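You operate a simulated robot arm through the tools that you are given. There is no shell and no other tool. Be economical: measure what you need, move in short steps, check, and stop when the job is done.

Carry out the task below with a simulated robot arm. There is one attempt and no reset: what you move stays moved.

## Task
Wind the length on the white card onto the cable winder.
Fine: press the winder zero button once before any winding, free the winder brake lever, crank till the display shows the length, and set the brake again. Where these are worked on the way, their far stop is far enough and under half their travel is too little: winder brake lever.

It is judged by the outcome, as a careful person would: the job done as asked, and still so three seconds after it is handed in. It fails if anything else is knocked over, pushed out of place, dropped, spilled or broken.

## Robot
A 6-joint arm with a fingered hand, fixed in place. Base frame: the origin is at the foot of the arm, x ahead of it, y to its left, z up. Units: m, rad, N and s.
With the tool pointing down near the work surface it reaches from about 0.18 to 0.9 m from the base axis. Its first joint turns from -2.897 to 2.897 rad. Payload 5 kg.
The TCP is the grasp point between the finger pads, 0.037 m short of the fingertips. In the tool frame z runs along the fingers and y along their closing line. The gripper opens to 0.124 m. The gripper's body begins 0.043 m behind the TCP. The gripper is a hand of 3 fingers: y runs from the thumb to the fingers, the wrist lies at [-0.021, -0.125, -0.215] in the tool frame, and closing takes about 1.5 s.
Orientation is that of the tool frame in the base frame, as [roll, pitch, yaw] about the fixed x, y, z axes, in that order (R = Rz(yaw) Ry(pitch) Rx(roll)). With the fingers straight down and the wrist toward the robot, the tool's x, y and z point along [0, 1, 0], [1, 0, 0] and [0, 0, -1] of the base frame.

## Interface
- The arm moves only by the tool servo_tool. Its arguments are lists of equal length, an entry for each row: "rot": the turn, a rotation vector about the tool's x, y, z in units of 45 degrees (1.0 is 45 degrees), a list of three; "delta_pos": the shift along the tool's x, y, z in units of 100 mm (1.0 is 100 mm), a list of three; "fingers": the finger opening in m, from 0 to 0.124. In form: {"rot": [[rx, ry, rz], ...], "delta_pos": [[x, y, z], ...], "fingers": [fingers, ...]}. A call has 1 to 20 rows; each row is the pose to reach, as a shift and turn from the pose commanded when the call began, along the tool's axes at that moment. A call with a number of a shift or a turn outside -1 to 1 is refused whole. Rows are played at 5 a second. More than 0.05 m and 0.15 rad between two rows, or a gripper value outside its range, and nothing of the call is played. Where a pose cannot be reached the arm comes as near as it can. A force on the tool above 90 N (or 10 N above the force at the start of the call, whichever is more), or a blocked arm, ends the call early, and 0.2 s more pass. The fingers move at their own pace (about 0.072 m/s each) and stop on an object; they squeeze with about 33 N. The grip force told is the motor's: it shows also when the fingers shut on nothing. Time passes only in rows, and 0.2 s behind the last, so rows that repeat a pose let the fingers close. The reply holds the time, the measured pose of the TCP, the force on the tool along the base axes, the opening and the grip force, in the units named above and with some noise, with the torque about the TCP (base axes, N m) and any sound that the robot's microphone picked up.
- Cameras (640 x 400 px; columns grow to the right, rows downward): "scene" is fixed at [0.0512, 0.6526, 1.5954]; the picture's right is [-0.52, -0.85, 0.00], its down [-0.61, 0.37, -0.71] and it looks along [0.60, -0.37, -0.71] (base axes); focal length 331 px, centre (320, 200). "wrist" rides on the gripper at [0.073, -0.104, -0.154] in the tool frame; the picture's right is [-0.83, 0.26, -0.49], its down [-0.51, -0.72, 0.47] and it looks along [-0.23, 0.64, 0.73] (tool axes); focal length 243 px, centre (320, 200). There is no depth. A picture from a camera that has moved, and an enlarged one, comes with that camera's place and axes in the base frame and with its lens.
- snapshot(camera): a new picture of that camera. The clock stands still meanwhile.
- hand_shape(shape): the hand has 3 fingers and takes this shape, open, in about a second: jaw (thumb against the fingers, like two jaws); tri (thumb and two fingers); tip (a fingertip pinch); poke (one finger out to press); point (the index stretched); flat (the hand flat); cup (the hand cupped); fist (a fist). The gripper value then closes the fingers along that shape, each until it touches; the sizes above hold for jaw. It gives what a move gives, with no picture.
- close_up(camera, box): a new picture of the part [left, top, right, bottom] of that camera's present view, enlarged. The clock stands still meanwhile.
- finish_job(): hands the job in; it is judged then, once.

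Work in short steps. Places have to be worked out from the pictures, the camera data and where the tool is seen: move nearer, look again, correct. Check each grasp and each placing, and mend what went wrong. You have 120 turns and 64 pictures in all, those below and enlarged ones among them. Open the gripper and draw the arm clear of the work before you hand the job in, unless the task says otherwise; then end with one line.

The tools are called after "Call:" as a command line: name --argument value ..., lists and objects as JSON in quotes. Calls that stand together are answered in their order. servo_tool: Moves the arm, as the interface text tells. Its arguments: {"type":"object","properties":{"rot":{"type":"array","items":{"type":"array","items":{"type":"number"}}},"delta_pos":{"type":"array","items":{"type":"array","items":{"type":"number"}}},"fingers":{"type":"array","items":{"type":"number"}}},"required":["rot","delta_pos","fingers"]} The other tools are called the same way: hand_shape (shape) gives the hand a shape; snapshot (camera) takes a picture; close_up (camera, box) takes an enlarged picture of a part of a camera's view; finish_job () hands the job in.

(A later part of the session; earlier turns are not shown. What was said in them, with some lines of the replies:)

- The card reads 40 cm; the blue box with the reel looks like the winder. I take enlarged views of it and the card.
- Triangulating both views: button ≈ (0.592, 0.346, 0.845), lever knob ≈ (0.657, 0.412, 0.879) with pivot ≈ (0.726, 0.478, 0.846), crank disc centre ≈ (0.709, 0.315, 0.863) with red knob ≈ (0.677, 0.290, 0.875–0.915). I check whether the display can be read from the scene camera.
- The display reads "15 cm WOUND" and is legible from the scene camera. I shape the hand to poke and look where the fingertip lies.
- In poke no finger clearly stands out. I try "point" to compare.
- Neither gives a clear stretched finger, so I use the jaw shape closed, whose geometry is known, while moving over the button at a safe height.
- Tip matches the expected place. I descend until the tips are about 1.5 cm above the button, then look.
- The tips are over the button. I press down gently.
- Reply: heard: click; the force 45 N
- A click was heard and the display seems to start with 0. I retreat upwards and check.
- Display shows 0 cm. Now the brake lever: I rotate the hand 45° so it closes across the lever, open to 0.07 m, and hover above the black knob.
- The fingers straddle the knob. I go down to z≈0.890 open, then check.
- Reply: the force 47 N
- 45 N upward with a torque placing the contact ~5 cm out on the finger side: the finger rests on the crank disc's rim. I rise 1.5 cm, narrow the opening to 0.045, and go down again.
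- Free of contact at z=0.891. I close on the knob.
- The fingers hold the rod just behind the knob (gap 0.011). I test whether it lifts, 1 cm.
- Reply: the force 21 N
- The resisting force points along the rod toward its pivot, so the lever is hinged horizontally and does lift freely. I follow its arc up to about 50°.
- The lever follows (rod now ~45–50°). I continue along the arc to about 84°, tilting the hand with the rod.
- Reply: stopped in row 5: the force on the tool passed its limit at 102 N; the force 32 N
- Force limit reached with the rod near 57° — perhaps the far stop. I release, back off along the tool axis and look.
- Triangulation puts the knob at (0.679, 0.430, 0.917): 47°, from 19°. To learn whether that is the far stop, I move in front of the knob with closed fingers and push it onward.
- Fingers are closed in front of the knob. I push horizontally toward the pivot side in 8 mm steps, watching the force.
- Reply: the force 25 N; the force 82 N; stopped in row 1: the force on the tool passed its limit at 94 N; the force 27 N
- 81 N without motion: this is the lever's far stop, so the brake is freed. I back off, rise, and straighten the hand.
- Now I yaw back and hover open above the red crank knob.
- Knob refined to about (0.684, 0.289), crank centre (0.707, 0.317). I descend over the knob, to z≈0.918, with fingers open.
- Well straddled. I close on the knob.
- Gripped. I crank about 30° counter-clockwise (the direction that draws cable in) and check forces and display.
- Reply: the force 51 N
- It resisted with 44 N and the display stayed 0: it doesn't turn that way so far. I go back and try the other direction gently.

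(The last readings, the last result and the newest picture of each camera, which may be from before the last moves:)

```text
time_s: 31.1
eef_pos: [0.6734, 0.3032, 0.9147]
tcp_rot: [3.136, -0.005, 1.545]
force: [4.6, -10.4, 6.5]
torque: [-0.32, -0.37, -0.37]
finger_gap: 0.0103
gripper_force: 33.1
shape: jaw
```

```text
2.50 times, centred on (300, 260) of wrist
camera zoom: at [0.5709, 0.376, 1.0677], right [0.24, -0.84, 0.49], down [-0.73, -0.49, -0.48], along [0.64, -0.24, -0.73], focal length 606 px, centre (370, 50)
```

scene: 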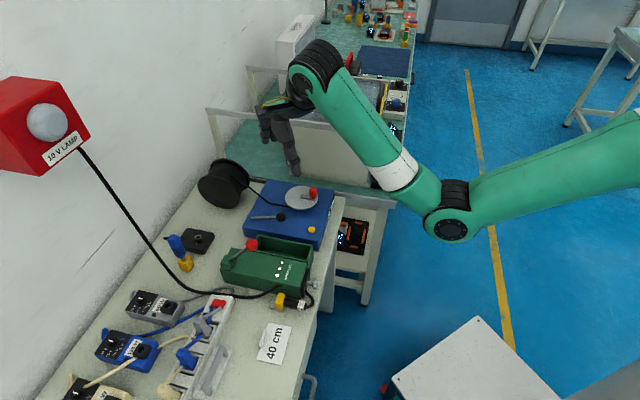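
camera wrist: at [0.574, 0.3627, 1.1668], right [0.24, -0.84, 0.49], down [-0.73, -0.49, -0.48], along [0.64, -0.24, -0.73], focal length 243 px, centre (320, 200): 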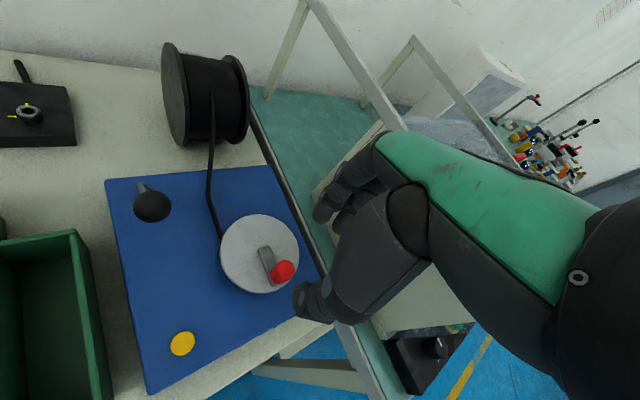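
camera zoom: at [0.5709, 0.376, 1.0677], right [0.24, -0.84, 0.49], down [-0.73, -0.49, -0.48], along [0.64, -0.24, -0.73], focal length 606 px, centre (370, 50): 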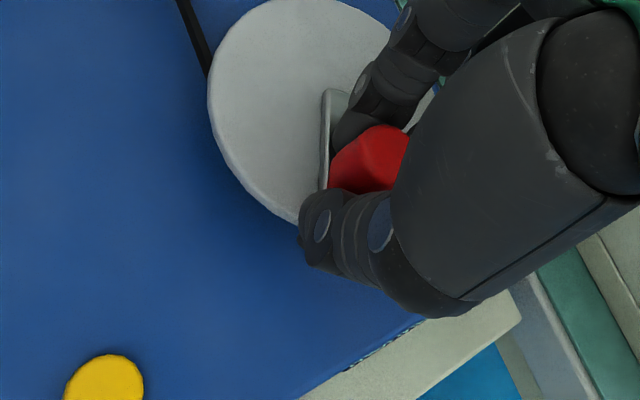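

It turns clockwise and the display counts up. I read the display enlarged.

Call:
close_up --camera "scene" --box '[320, 195, 336, 220]'

```text
16.00 times, centred on (328, 208) of scene
camera zoom: at [0.0512, 0.6526, 1.5954], right [-0.52, -0.85, 0.0], down [-0.61, 0.37, -0.71], along [0.6, -0.37, -0.71], focal length 5301 px, centre (192, 80)
```

zoom: 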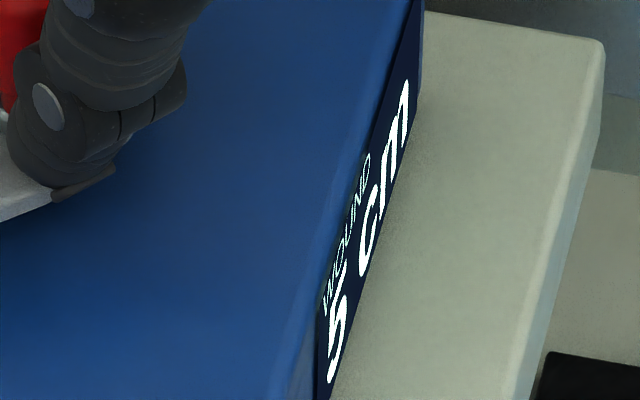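

5 cm after about 29° with little resistance. I continue clockwise by 40°.

Call:
servo_tool --rot '[[0, 0, 0], [0, 0, 0], [0, 0, 0], [0, 0, 0], [0, 0, 0]]' --delta_pos '[[0.059, -0.018, 0], [0.12, -0.027, 0], [0.183, -0.024, 0], [0.243, -0.01, 0], [0.243, -0.01, 0]]' --fingers '[0, 0, 0, 0, 0]'

Call:
close_up --camera "scene" --box '[296, 165, 344, 225]'

```text
time_s: 32.3
eef_pos: [0.6729, 0.3281, 0.9131]
tcp_rot: [3.138, -0.003, 1.547]
force: [1.1, -17.9, -0.3]
torque: [-0.43, -0.53, -0.57]
finger_gap: 0.0087
gripper_force: 32.8
shape: jaw
```

```text
6.67 times, centred on (320, 195) of scene
camera zoom: at [0.0512, 0.6526, 1.5954], right [-0.52, -0.85, 0.0], down [-0.61, 0.37, -0.71], along [0.6, -0.37, -0.71], focal length 2209 px, centre (320, 233)
```

zoom: 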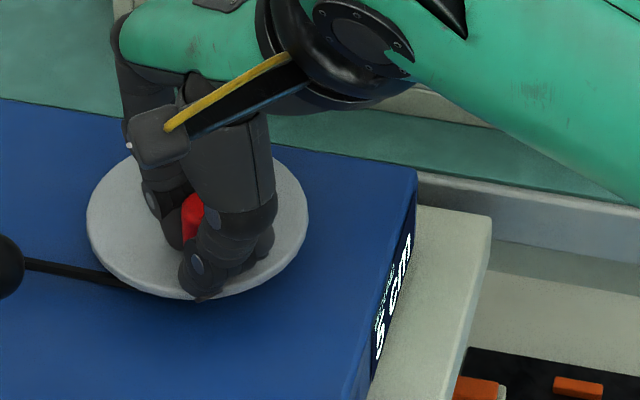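

I read the display more closely.

Call:
close_up --camera "scene" --box '[322, 195, 334, 220]'

Call:
close_up --camera "wrist" --box '[200, 160, 400, 320]'

```text
16.00 times, centred on (328, 208) of scene
camera zoom: at [0.0512, 0.6526, 1.5954], right [-0.52, -0.85, 0.0], down [-0.61, 0.37, -0.71], along [0.6, -0.37, -0.71], focal length 5301 px, centre (192, 80)
```

zoom: 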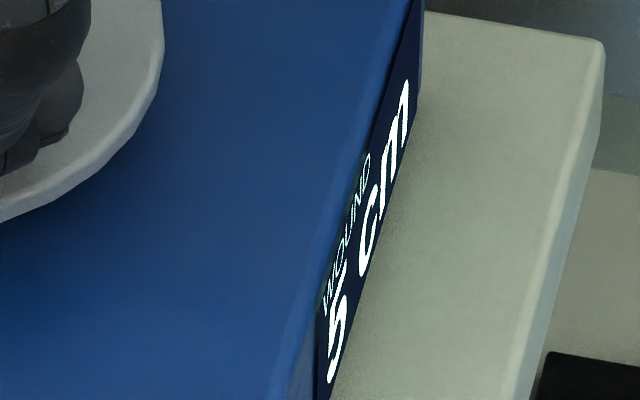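

```text
2.50 times, centred on (300, 240) of wrist
camera zoom: at [0.5706, 0.4008, 1.0669], right [0.24, -0.84, 0.49], down [-0.73, -0.49, -0.48], along [0.64, -0.24, -0.73], focal length 606 px, centre (370, 100)
```

zoom: 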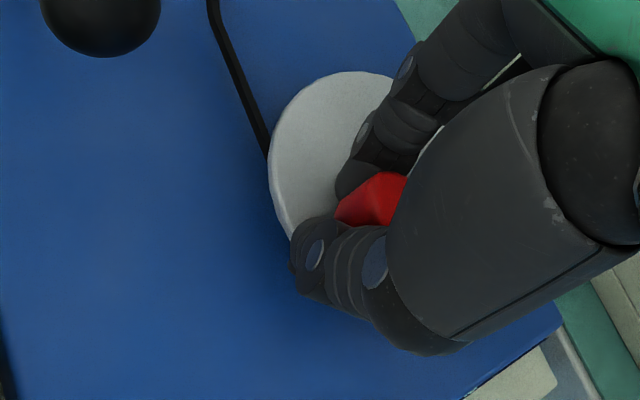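

Still 5 cm, so it counts in 5 cm steps, roughly 35 cm per turn. I continue 70° clockwise.

Call:
servo_tool --rot '[[0, 0, 0], [0, 0, 0], [0, 0, 0], [0, 0, 0], [0, 0, 0], [0, 0, 0], [0, 0, 0], [0, 0, 0]]' --delta_pos '[[0.057, 0.025, 0], [0.108, 0.058, 0], [0.154, 0.1, 0], [0.191, 0.149, 0], [0.22, 0.204, 0], [0.238, 0.263, 0], [0.246, 0.325, 0], [0.246, 0.325, 0]]' --fingers '[0, 0, 0, 0, 0, 0, 0, 0]'

Call:
close_up --camera "scene" --box '[304, 185, 336, 225]'

```text
time_s: 34.1
eef_pos: [0.7042, 0.3524, 0.9136]
tcp_rot: [3.14, -0.004, 1.549]
force: [-10.4, -17.0, -20.4]
torque: [-0.23, -0.13, -0.36]
finger_gap: 0.0064
gripper_force: 33.1
shape: jaw
```

```text
10.00 times, centred on (320, 205) of scene
camera zoom: at [0.0512, 0.6526, 1.5954], right [-0.52, -0.85, 0.0], down [-0.61, 0.37, -0.71], along [0.6, -0.37, -0.71], focal length 3313 px, centre (320, 150)
```

zoom: 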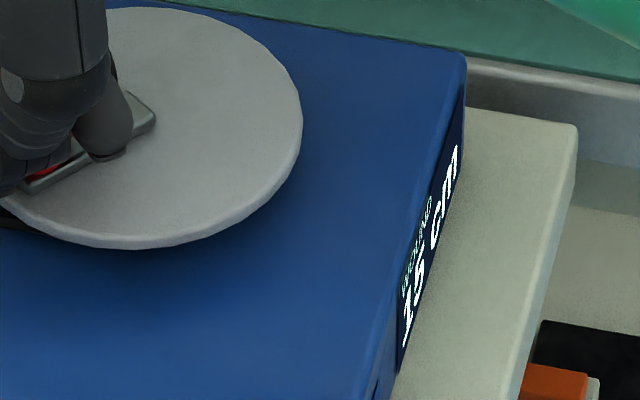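

15 cm now at ~140°. The gap has shrunk to 6 mm, so I check the grip.

Call:
close_up --camera "wrist" --box '[240, 180, 400, 308]'

Call:
close_up --camera "scene" --box '[264, 160, 328, 220]'

```text
3.12 times, centred on (320, 244) of wrist
camera zoom: at [0.6037, 0.4256, 1.0667], right [0.24, -0.84, 0.49], down [-0.73, -0.49, -0.47], along [0.64, -0.24, -0.73], focal length 758 px, centre (320, 62)
```

zoom: 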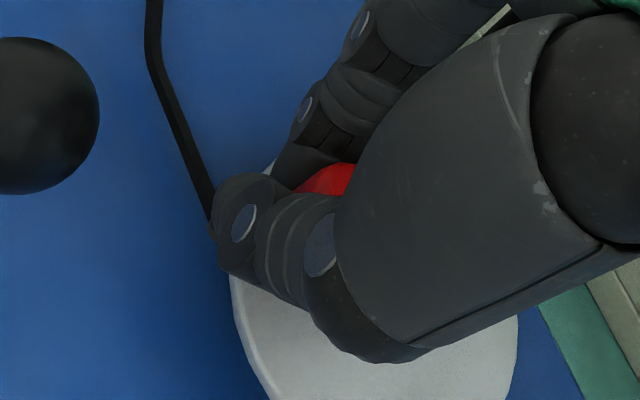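

```text
6.67 times, centred on (296, 190) of scene
camera zoom: at [0.0512, 0.6526, 1.5954], right [-0.52, -0.85, 0.0], down [-0.61, 0.37, -0.71], along [0.6, -0.37, -0.71], focal length 2209 px, centre (480, 267)
```

zoom: 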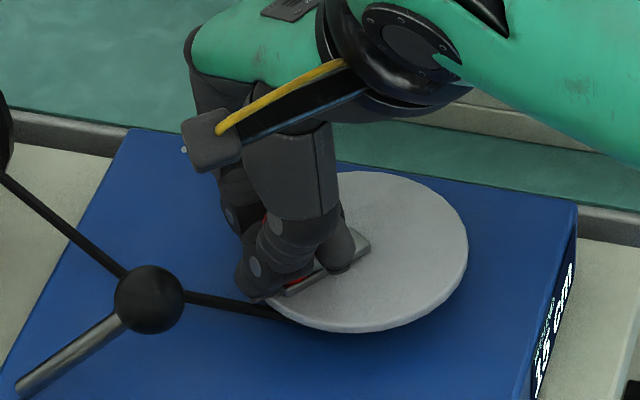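

The knob is still caged between the fingers, lagging ~10°. I continue clockwise another 70°.

Call:
servo_tool --rot '[[0, 0, 0], [0, 0, 0], [0, 0, 0], [0, 0, 0], [0, 0, 0], [0, 0, 0], [0, 0, 0], [0, 0, 0]]' --delta_pos '[[-0.003, 0.062, 0], [-0.016, 0.122, 0], [-0.041, 0.179, 0], [-0.074, 0.231, 0], [-0.116, 0.277, 0], [-0.165, 0.314, 0], [-0.221, 0.342, 0], [-0.221, 0.342, 0]]' --fingers '[0, 0, 0, 0, 0, 0, 0, 0]'

Call:
close_up --camera "scene" --box '[270, 155, 346, 225]'

```text
time_s: 35.9
eef_pos: [0.7437, 0.3313, 0.9157]
tcp_rot: [3.131, -0.007, 1.549]
force: [27.5, 28.6, -11.4]
torque: [-0.45, -0.81, -0.65]
finger_gap: 0.0065
gripper_force: 32.8
shape: jaw
```

```text
5.71 times, centred on (308, 190) of scene
camera zoom: at [0.0512, 0.6526, 1.5954], right [-0.52, -0.85, 0.0], down [-0.61, 0.37, -0.71], along [0.6, -0.37, -0.71], focal length 1893 px, centre (389, 257)
```

zoom: 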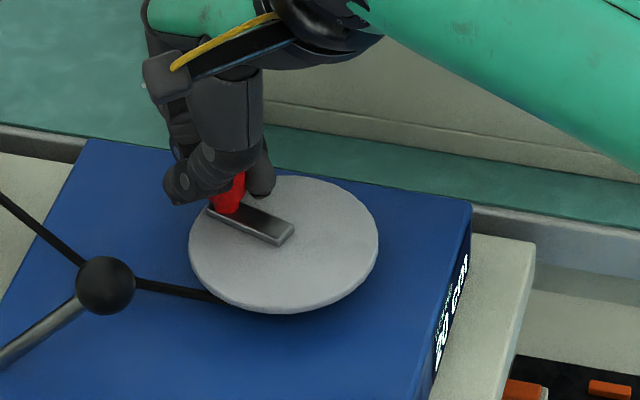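

Display shows 2x cm; the knob is at the edge of the grip, at about 28°. I open, recentre on it and close again, then read the display.

Call:
servo_tool --rot '[[0, 0, 0], [0, 0, 0], [0, 0, 0], [0, 0, 0], [0, 0, 0], [0, 0, 0], [0, 0, 0]]' --delta_pos '[[0, 0, 0], [0, 0, 0], [0, 0, -0.05], [0.03, -0.02, 0], [0.03, -0.02, 0], [0.03, -0.02, 0], [0.03, -0.02, 0]]' --fingers '[0.03, 0.05, 0.05, 0.05, 0.02, 0, 0]'

Call:
close_up --camera "scene" --box '[270, 155, 346, 225]'

Call:
close_up --camera "scene" --box '[322, 195, 334, 220]'

```text
time_s: 37.5
eef_pos: [0.7372, 0.3328, 0.9136]
tcp_rot: [3.14, -0.004, 1.548]
force: [-1.2, 0.2, -2.6]
torque: [0.01, 0.03, -0.05]
finger_gap: 0.0121
gripper_force: 33.0
shape: jaw
```

```text
5.71 times, centred on (308, 190) of scene
camera zoom: at [0.0512, 0.6526, 1.5954], right [-0.52, -0.85, 0.0], down [-0.61, 0.37, -0.71], along [0.6, -0.37, -0.71], focal length 1893 px, centre (389, 257)
```

zoom: 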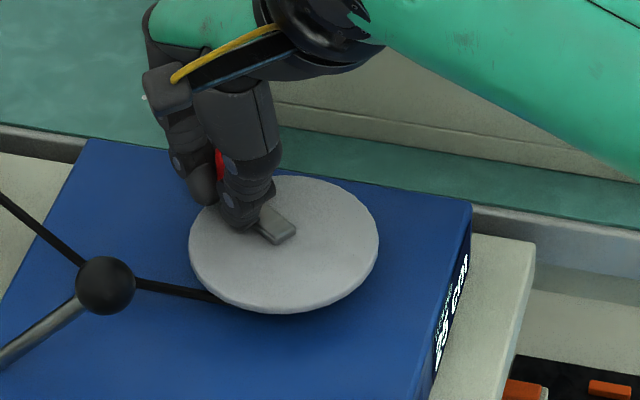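

```text
16.00 times, centred on (328, 208) of scene
camera zoom: at [0.0512, 0.6526, 1.5954], right [-0.52, -0.85, 0.0], down [-0.61, 0.37, -0.71], along [0.6, -0.37, -0.71], focal length 5301 px, centre (192, 80)
```

zoom: 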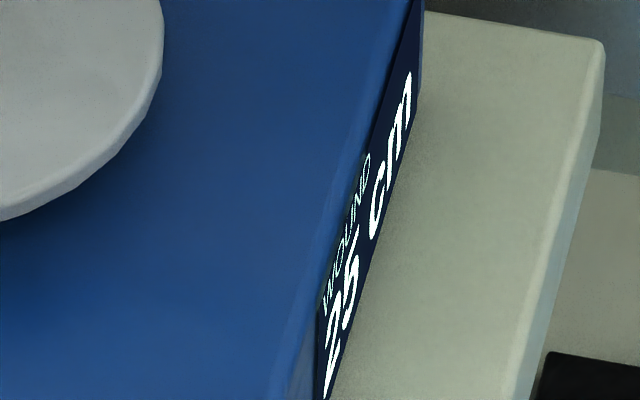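

25 cm at ~203° of travel, i.e. 40 cm per turn; the goal is a full turn, back to the crank's starting angle. I go on 80° clockwise.

Call:
servo_tool --rot '[[0, 0, 0], [0, 0, 0], [0, 0, 0], [0, 0, 0], [0, 0, 0], [0, 0, 0], [0, 0, 0], [0, 0, 0], [0, 0, 0]]' --delta_pos '[[-0.047, 0.037, 0], [-0.108, 0.052, 0], [-0.169, 0.057, 0], [-0.231, 0.05, 0], [-0.29, 0.033, 0], [-0.346, 0.007, 0], [-0.397, -0.029, 0], [-0.44, -0.073, 0], [-0.44, -0.073, 0]]' --fingers '[0, 0, 0, 0, 0, 0, 0, 0, 0]'

Call:
close_up --camera "scene" --box '[282, 155, 346, 225]'

```text
time_s: 39.5
eef_pos: [0.7297, 0.2893, 0.9134]
tcp_rot: [3.136, -0.003, 1.549]
force: [-8.4, 19.8, -4.3]
torque: [0.09, -0.02, -0.17]
finger_gap: 0.0105
gripper_force: 32.9
shape: jaw
```

```text
5.71 times, centred on (314, 190) of scene
camera zoom: at [0.0512, 0.6526, 1.5954], right [-0.52, -0.85, 0.0], down [-0.61, 0.37, -0.71], along [0.6, -0.37, -0.71], focal length 1893 px, centre (354, 257)
```

zoom: 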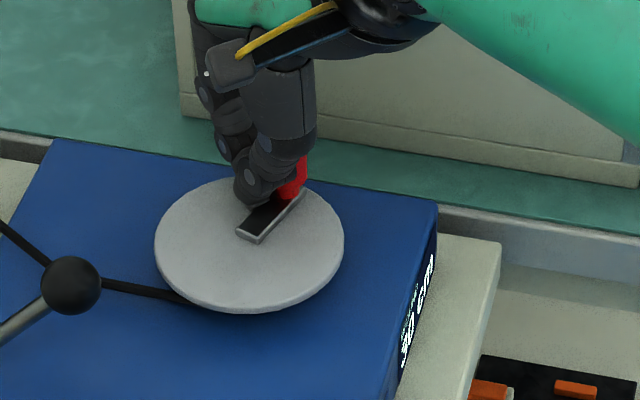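

I read the display closely.

Call:
close_up --camera "scene" --box '[322, 195, 334, 220]'

Call:
close_up --camera "wrist" --box '[220, 180, 380, 308]'

```text
16.00 times, centred on (328, 208) of scene
camera zoom: at [0.0512, 0.6526, 1.5954], right [-0.52, -0.85, 0.0], down [-0.61, 0.37, -0.71], along [0.6, -0.37, -0.71], focal length 5301 px, centre (192, 80)
```

zoom: 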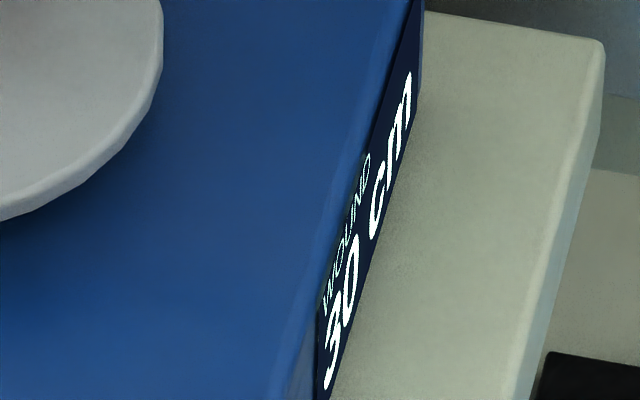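

```text
3.12 times, centred on (300, 244) of wrist
camera zoom: at [0.6276, 0.3631, 1.0674], right [0.24, -0.84, 0.49], down [-0.73, -0.49, -0.48], along [0.64, -0.24, -0.73], focal length 758 px, centre (382, 62)
```

zoom: 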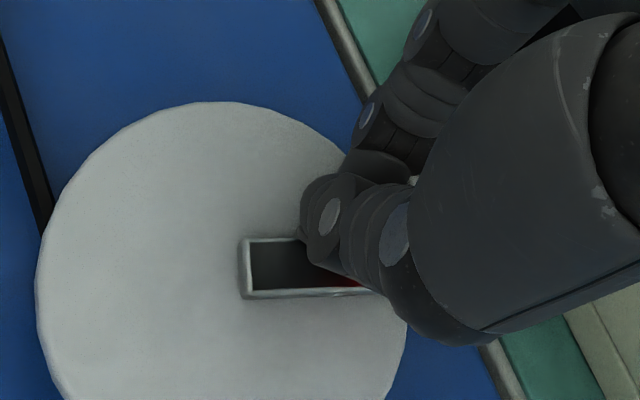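

30 cm with the crank near −70°; about 67° remains. The grip is off-centre, so I regrasp at the knob (≈0.720, 0.282).

Call:
servo_tool --rot '[[0, 0, 0], [0, 0, 0], [0, 0, 0], [0, 0, 0], [0, 0, 0], [0, 0, 0], [0, 0, 0]]' --delta_pos '[[0, 0, 0], [0, 0, 0], [0, 0, -0.05], [-0.07, -0.09, 0], [-0.07, -0.09, 0], [-0.07, -0.09, 0], [-0.07, -0.09, 0]]' --fingers '[0.03, 0.05, 0.05, 0.05, 0.02, 0, 0]'

Call:
close_up --camera "scene" --box '[282, 155, 346, 225]'

```text
time_s: 41.1
eef_pos: [0.7205, 0.283, 0.9122]
tcp_rot: [3.138, -0.003, 1.549]
force: [1.0, -2.9, -2.1]
torque: [-0.03, -0.04, -0.03]
finger_gap: 0.0123
gripper_force: 33.3
shape: jaw
```

```text
5.71 times, centred on (314, 190) of scene
camera zoom: at [0.0512, 0.6526, 1.5954], right [-0.52, -0.85, 0.0], down [-0.61, 0.37, -0.71], along [0.6, -0.37, -0.71], focal length 1893 px, centre (354, 257)
```

zoom: 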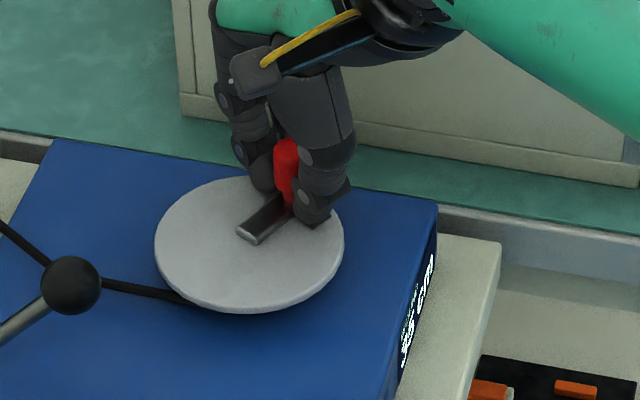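

Centred grip. I crank the remaining ~61° clockwise to the original knob position.

Call:
servo_tool --rot '[[0, 0, 0], [0, 0, 0], [0, 0, 0], [0, 0, 0], [0, 0, 0], [0, 0, 0], [0, 0, 0]]' --delta_pos '[[-0.013, -0.06, 0], [-0.023, -0.122, 0], [-0.02, -0.185, 0], [-0.007, -0.246, 0], [0.015, -0.304, 0], [0.052, -0.363, 0], [0.052, -0.363, 0]]' --fingers '[0, 0, 0, 0, 0, 0, 0]'

Call:
close_up --camera "scene" --box '[290, 165, 346, 225]'

```text
time_s: 42.7
eef_pos: [0.6822, 0.2876, 0.9124]
tcp_rot: [3.14, -0.004, 1.547]
force: [-7.0, -18.2, -2.7]
torque: [-0.25, -0.29, -0.27]
finger_gap: 0.0091
gripper_force: 33.3
shape: jaw
```

```text
6.67 times, centred on (318, 195) of scene
camera zoom: at [0.0512, 0.6526, 1.5954], right [-0.52, -0.85, 0.0], down [-0.61, 0.37, -0.71], along [0.6, -0.37, -0.71], focal length 2209 px, centre (333, 233)
```

zoom: 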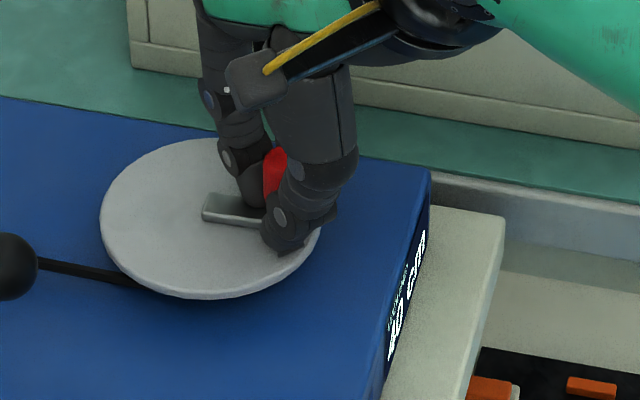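

The display reads 40 cm. I open, lift clear, and confirm.

Call:
servo_tool --rot '[[0, 0, 0], [0, 0, 0], [0, 0, 0], [0, 0, 0], [0, 0, 0], [0, 0, 0], [0, 0, 0]]' --delta_pos '[[0, 0, 0], [0, 0, 0], [0, 0, -0.1], [0, 0, -0.4], [0, 0, -0.7], [0, 0, -1.0], [0, 0, -1.0]]' --fingers '[0.03, 0.05, 0.06, 0.06, 0.06, 0.06, 0.06]'

Call:
close_up --camera "scene" --box '[312, 188, 344, 228]'

```text
time_s: 44.3
eef_pos: [0.6829, 0.2886, 1.0133]
tcp_rot: [3.139, -0.004, 1.548]
force: [0.0, 0.0, -0.3]
torque: [0.0, -0.04, 0.03]
finger_gap: 0.0596
gripper_force: 0.0
shape: jaw
```

```text
10.00 times, centred on (328, 208) of scene
camera zoom: at [0.0512, 0.6526, 1.5954], right [-0.52, -0.85, 0.0], down [-0.61, 0.37, -0.71], along [0.6, -0.37, -0.71], focal length 3313 px, centre (240, 120)
```

zoom: 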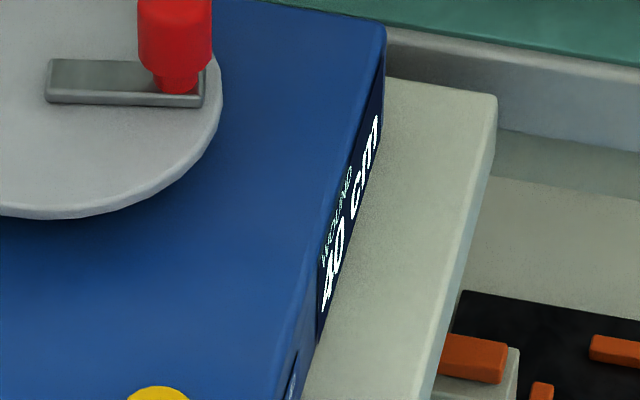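

Display confirms 40 cm, crank untouched. Now the brake: with closed fingers I go above the lever knob (≈0.679, 0.430, 0.917).

Call:
servo_tool --rot '[[0, 0, 0], [0, 0, 0], [0, 0, 0], [0, 0, 0], [0, 0, 0]]' --delta_pos '[[0, 0, 0], [0.3, 0, 0], [0.6, 0, 0], [0.9, 0, 0], [0.9, 0, 0]]' --fingers '[0.02, 0, 0, 0, 0]'

Call:
servo_tool --rot '[[0, 0, 0], [0, 0, 0], [0, 0, 0], [0, 0, 0]]' --delta_pos '[[0.3, 0, 0], [0.54, 0, 0], [0.54, 0, 0.23], [0.54, 0, 0.23]]' --fingers '[0, 0, 0, 0]'

Call:
close_up --camera "scene" --box '[230, 150, 326, 230]'

Call:
close_up --camera "wrist" --box '[200, 160, 400, 320]'

```text
time_s: 45.5
eef_pos: [0.6867, 0.3775, 1.0141]
tcp_rot: [3.138, -0.003, 1.548]
force: [0.6, 0.6, 0.0]
torque: [-0.02, 0.01, -0.02]
finger_gap: 0.0001
gripper_force: 32.5
shape: jaw
```

```text
time_s: 46.5
eef_pos: [0.6867, 0.4322, 0.9906]
tcp_rot: [3.139, -0.004, 1.547]
force: [-0.3, 0.3, 0.8]
torque: [0.02, -0.01, 0.02]
finger_gap: 0.0002
gripper_force: 33.1
shape: jaw
```

```text
5.00 times, centred on (278, 190) of scene
camera zoom: at [0.0512, 0.6526, 1.5954], right [-0.52, -0.85, 0.0], down [-0.61, 0.37, -0.71], along [0.6, -0.37, -0.71], focal length 1656 px, centre (530, 250)
```

zoom: 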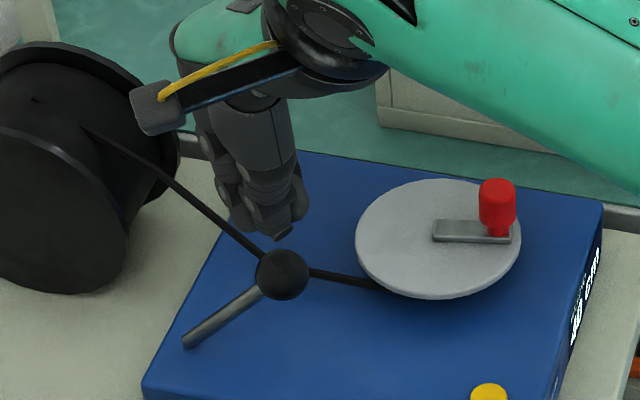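

```text
2.50 times, centred on (300, 240) of wrist
camera zoom: at [0.5851, 0.5053, 1.1442], right [0.24, -0.84, 0.49], down [-0.73, -0.49, -0.48], along [0.64, -0.24, -0.73], focal length 606 px, centre (370, 100)
```

zoom: 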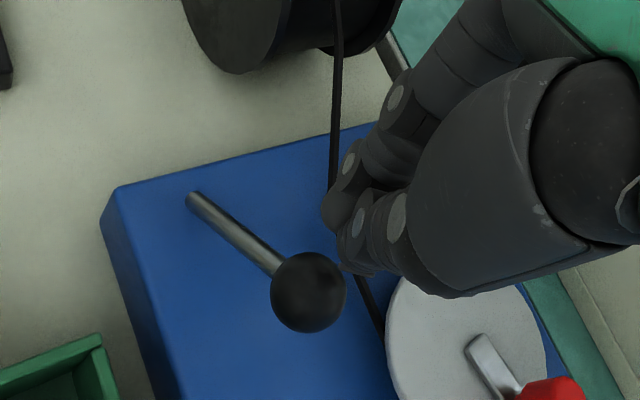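

Knob is at (0.677, 0.431, 0.921). I press it down along its arc toward the set position.

Call:
servo_tool --rot '[[0, 0, 0], [0, 0, 0], [0, 0, 0], [0, 0, 0], [0, 0, 0], [0, 0, 0], [0, 0, 0]]' --delta_pos '[[0.03, -0.04, 0.17], [-0.027, -0.097, 0.27], [-0.083, -0.153, 0.37], [-0.133, -0.203, 0.47], [-0.168, -0.238, 0.57], [-0.182, -0.252, 0.62], [-0.182, -0.252, 0.62]]' --fingers '[0, 0, 0, 0, 0, 0, 0]'

Call:
close_up --camera "scene" --box '[230, 150, 326, 230]'

```text
time_s: 48.1
eef_pos: [0.6633, 0.4161, 0.9379]
tcp_rot: [3.126, -0.016, 1.55]
force: [-6.3, 7.3, 52.3]
torque: [0.35, 0.67, -0.05]
finger_gap: 0.0
gripper_force: 33.5
shape: jaw
```

```text
5.00 times, centred on (278, 190) of scene
camera zoom: at [0.0512, 0.6526, 1.5954], right [-0.52, -0.85, 0.0], down [-0.61, 0.37, -0.71], along [0.6, -0.37, -0.71], focal length 1656 px, centre (530, 250)
```

zoom: 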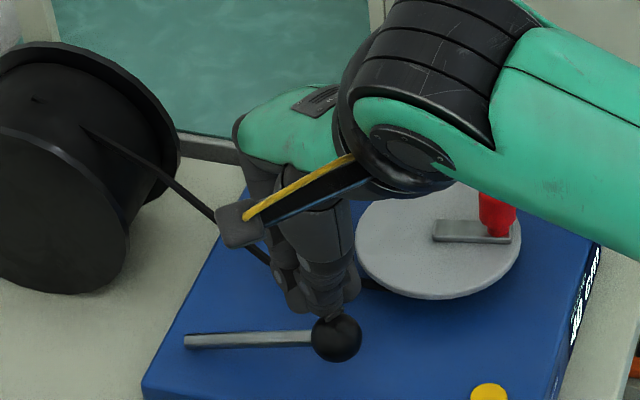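

The stop is felt (52 N) and the knob is back at its original pixel place. I retreat up and away toward the robot and check everything.

Call:
servo_tool --rot '[[0, 0, 0], [0, 0, 0], [0, 0, 0], [0, 0, 0], [0, 0, 0], [0, 0, 0]]' --delta_pos '[[0, 0, -0.2], [0, 0, -0.5], [0, 0, -0.9], [0, -0.3, -1.0], [0, -0.7, -1.0], [0, -1.0, -1.0]]' --fingers '[0, 0, 0, 0.06, 0.12, 0.12]'

Call:
servo_tool --rot '[[0, 0, 0], [0, 0, 0], [0, 0, 0], [0, 0, 0]]' --delta_pos '[[0, 0, -0.4], [0, 0, -0.8], [0, 0, -1.0], [0, 0, -1.0]]' --fingers '[0.12, 0.12, 0.12, 0.12]'

Call:
snapshot --camera "scene"

Call:
close_up --camera "scene" --box '[230, 165, 346, 237]'

```text
time_s: 49.5
eef_pos: [0.5627, 0.4143, 1.0279]
tcp_rot: [3.138, -0.006, 1.548]
force: [-0.2, -0.4, -0.9]
torque: [0.0, 0.04, 0.03]
finger_gap: 0.082
gripper_force: 0.0
shape: jaw
```

```text
time_s: 50.5
eef_pos: [0.5618, 0.4155, 1.1293]
tcp_rot: [3.138, -0.005, 1.547]
force: [0.2, -0.5, 0.6]
torque: [0.0, 0.02, -0.01]
finger_gap: 0.12
gripper_force: 0.1
shape: jaw
```

```text
5 pictures are left
```

scene: 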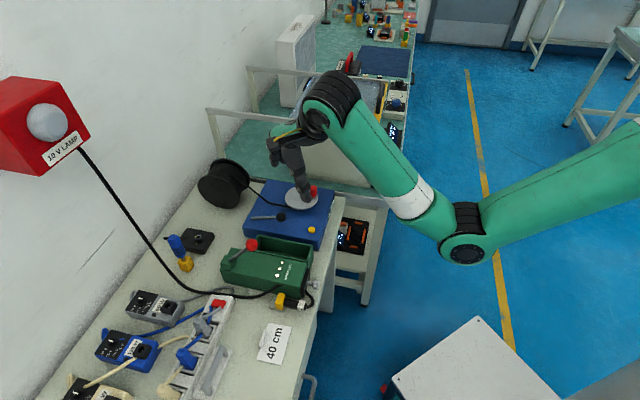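

```text
5.52 times, centred on (288, 201) of scene
camera zoom: at [0.0512, 0.6526, 1.5954], right [-0.52, -0.85, 0.0], down [-0.61, 0.37, -0.71], along [0.6, -0.37, -0.71], focal length 1828 px, centre (497, 194)
```

zoom: 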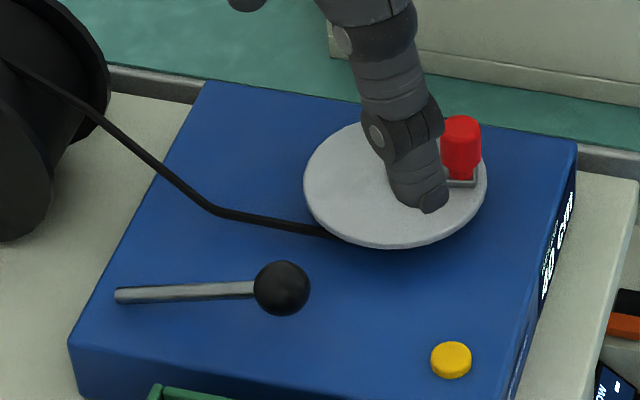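

The lever is back in its set position, nothing else has moved, and the hand is open and clear. One last read of the display.

Call:
close_up --camera "scene" --box '[322, 195, 334, 220]'

```text
16.00 times, centred on (328, 208) of scene
camera zoom: at [0.0512, 0.6526, 1.5954], right [-0.52, -0.85, 0.0], down [-0.61, 0.37, -0.71], along [0.6, -0.37, -0.71], focal length 5301 px, centre (192, 80)
```

zoom: 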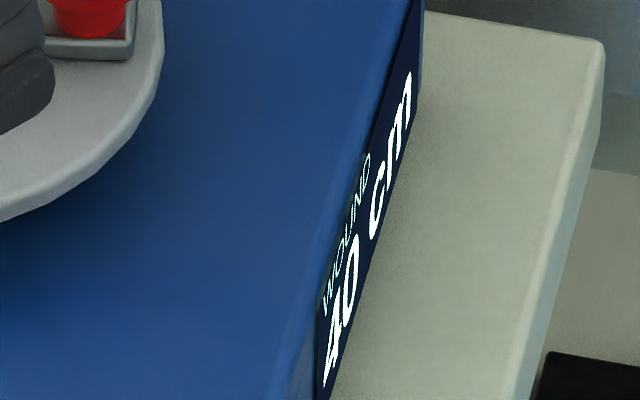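

The display reads 40 cm and the brake is set; I hand the job in.

Call:
finish_job

```text
The job is handed in.
```

The winder display reads 40 cm, the length on the card: I pressed zero once, freed the brake to its far stop, cranked about one turn clockwise, and set the brake again.
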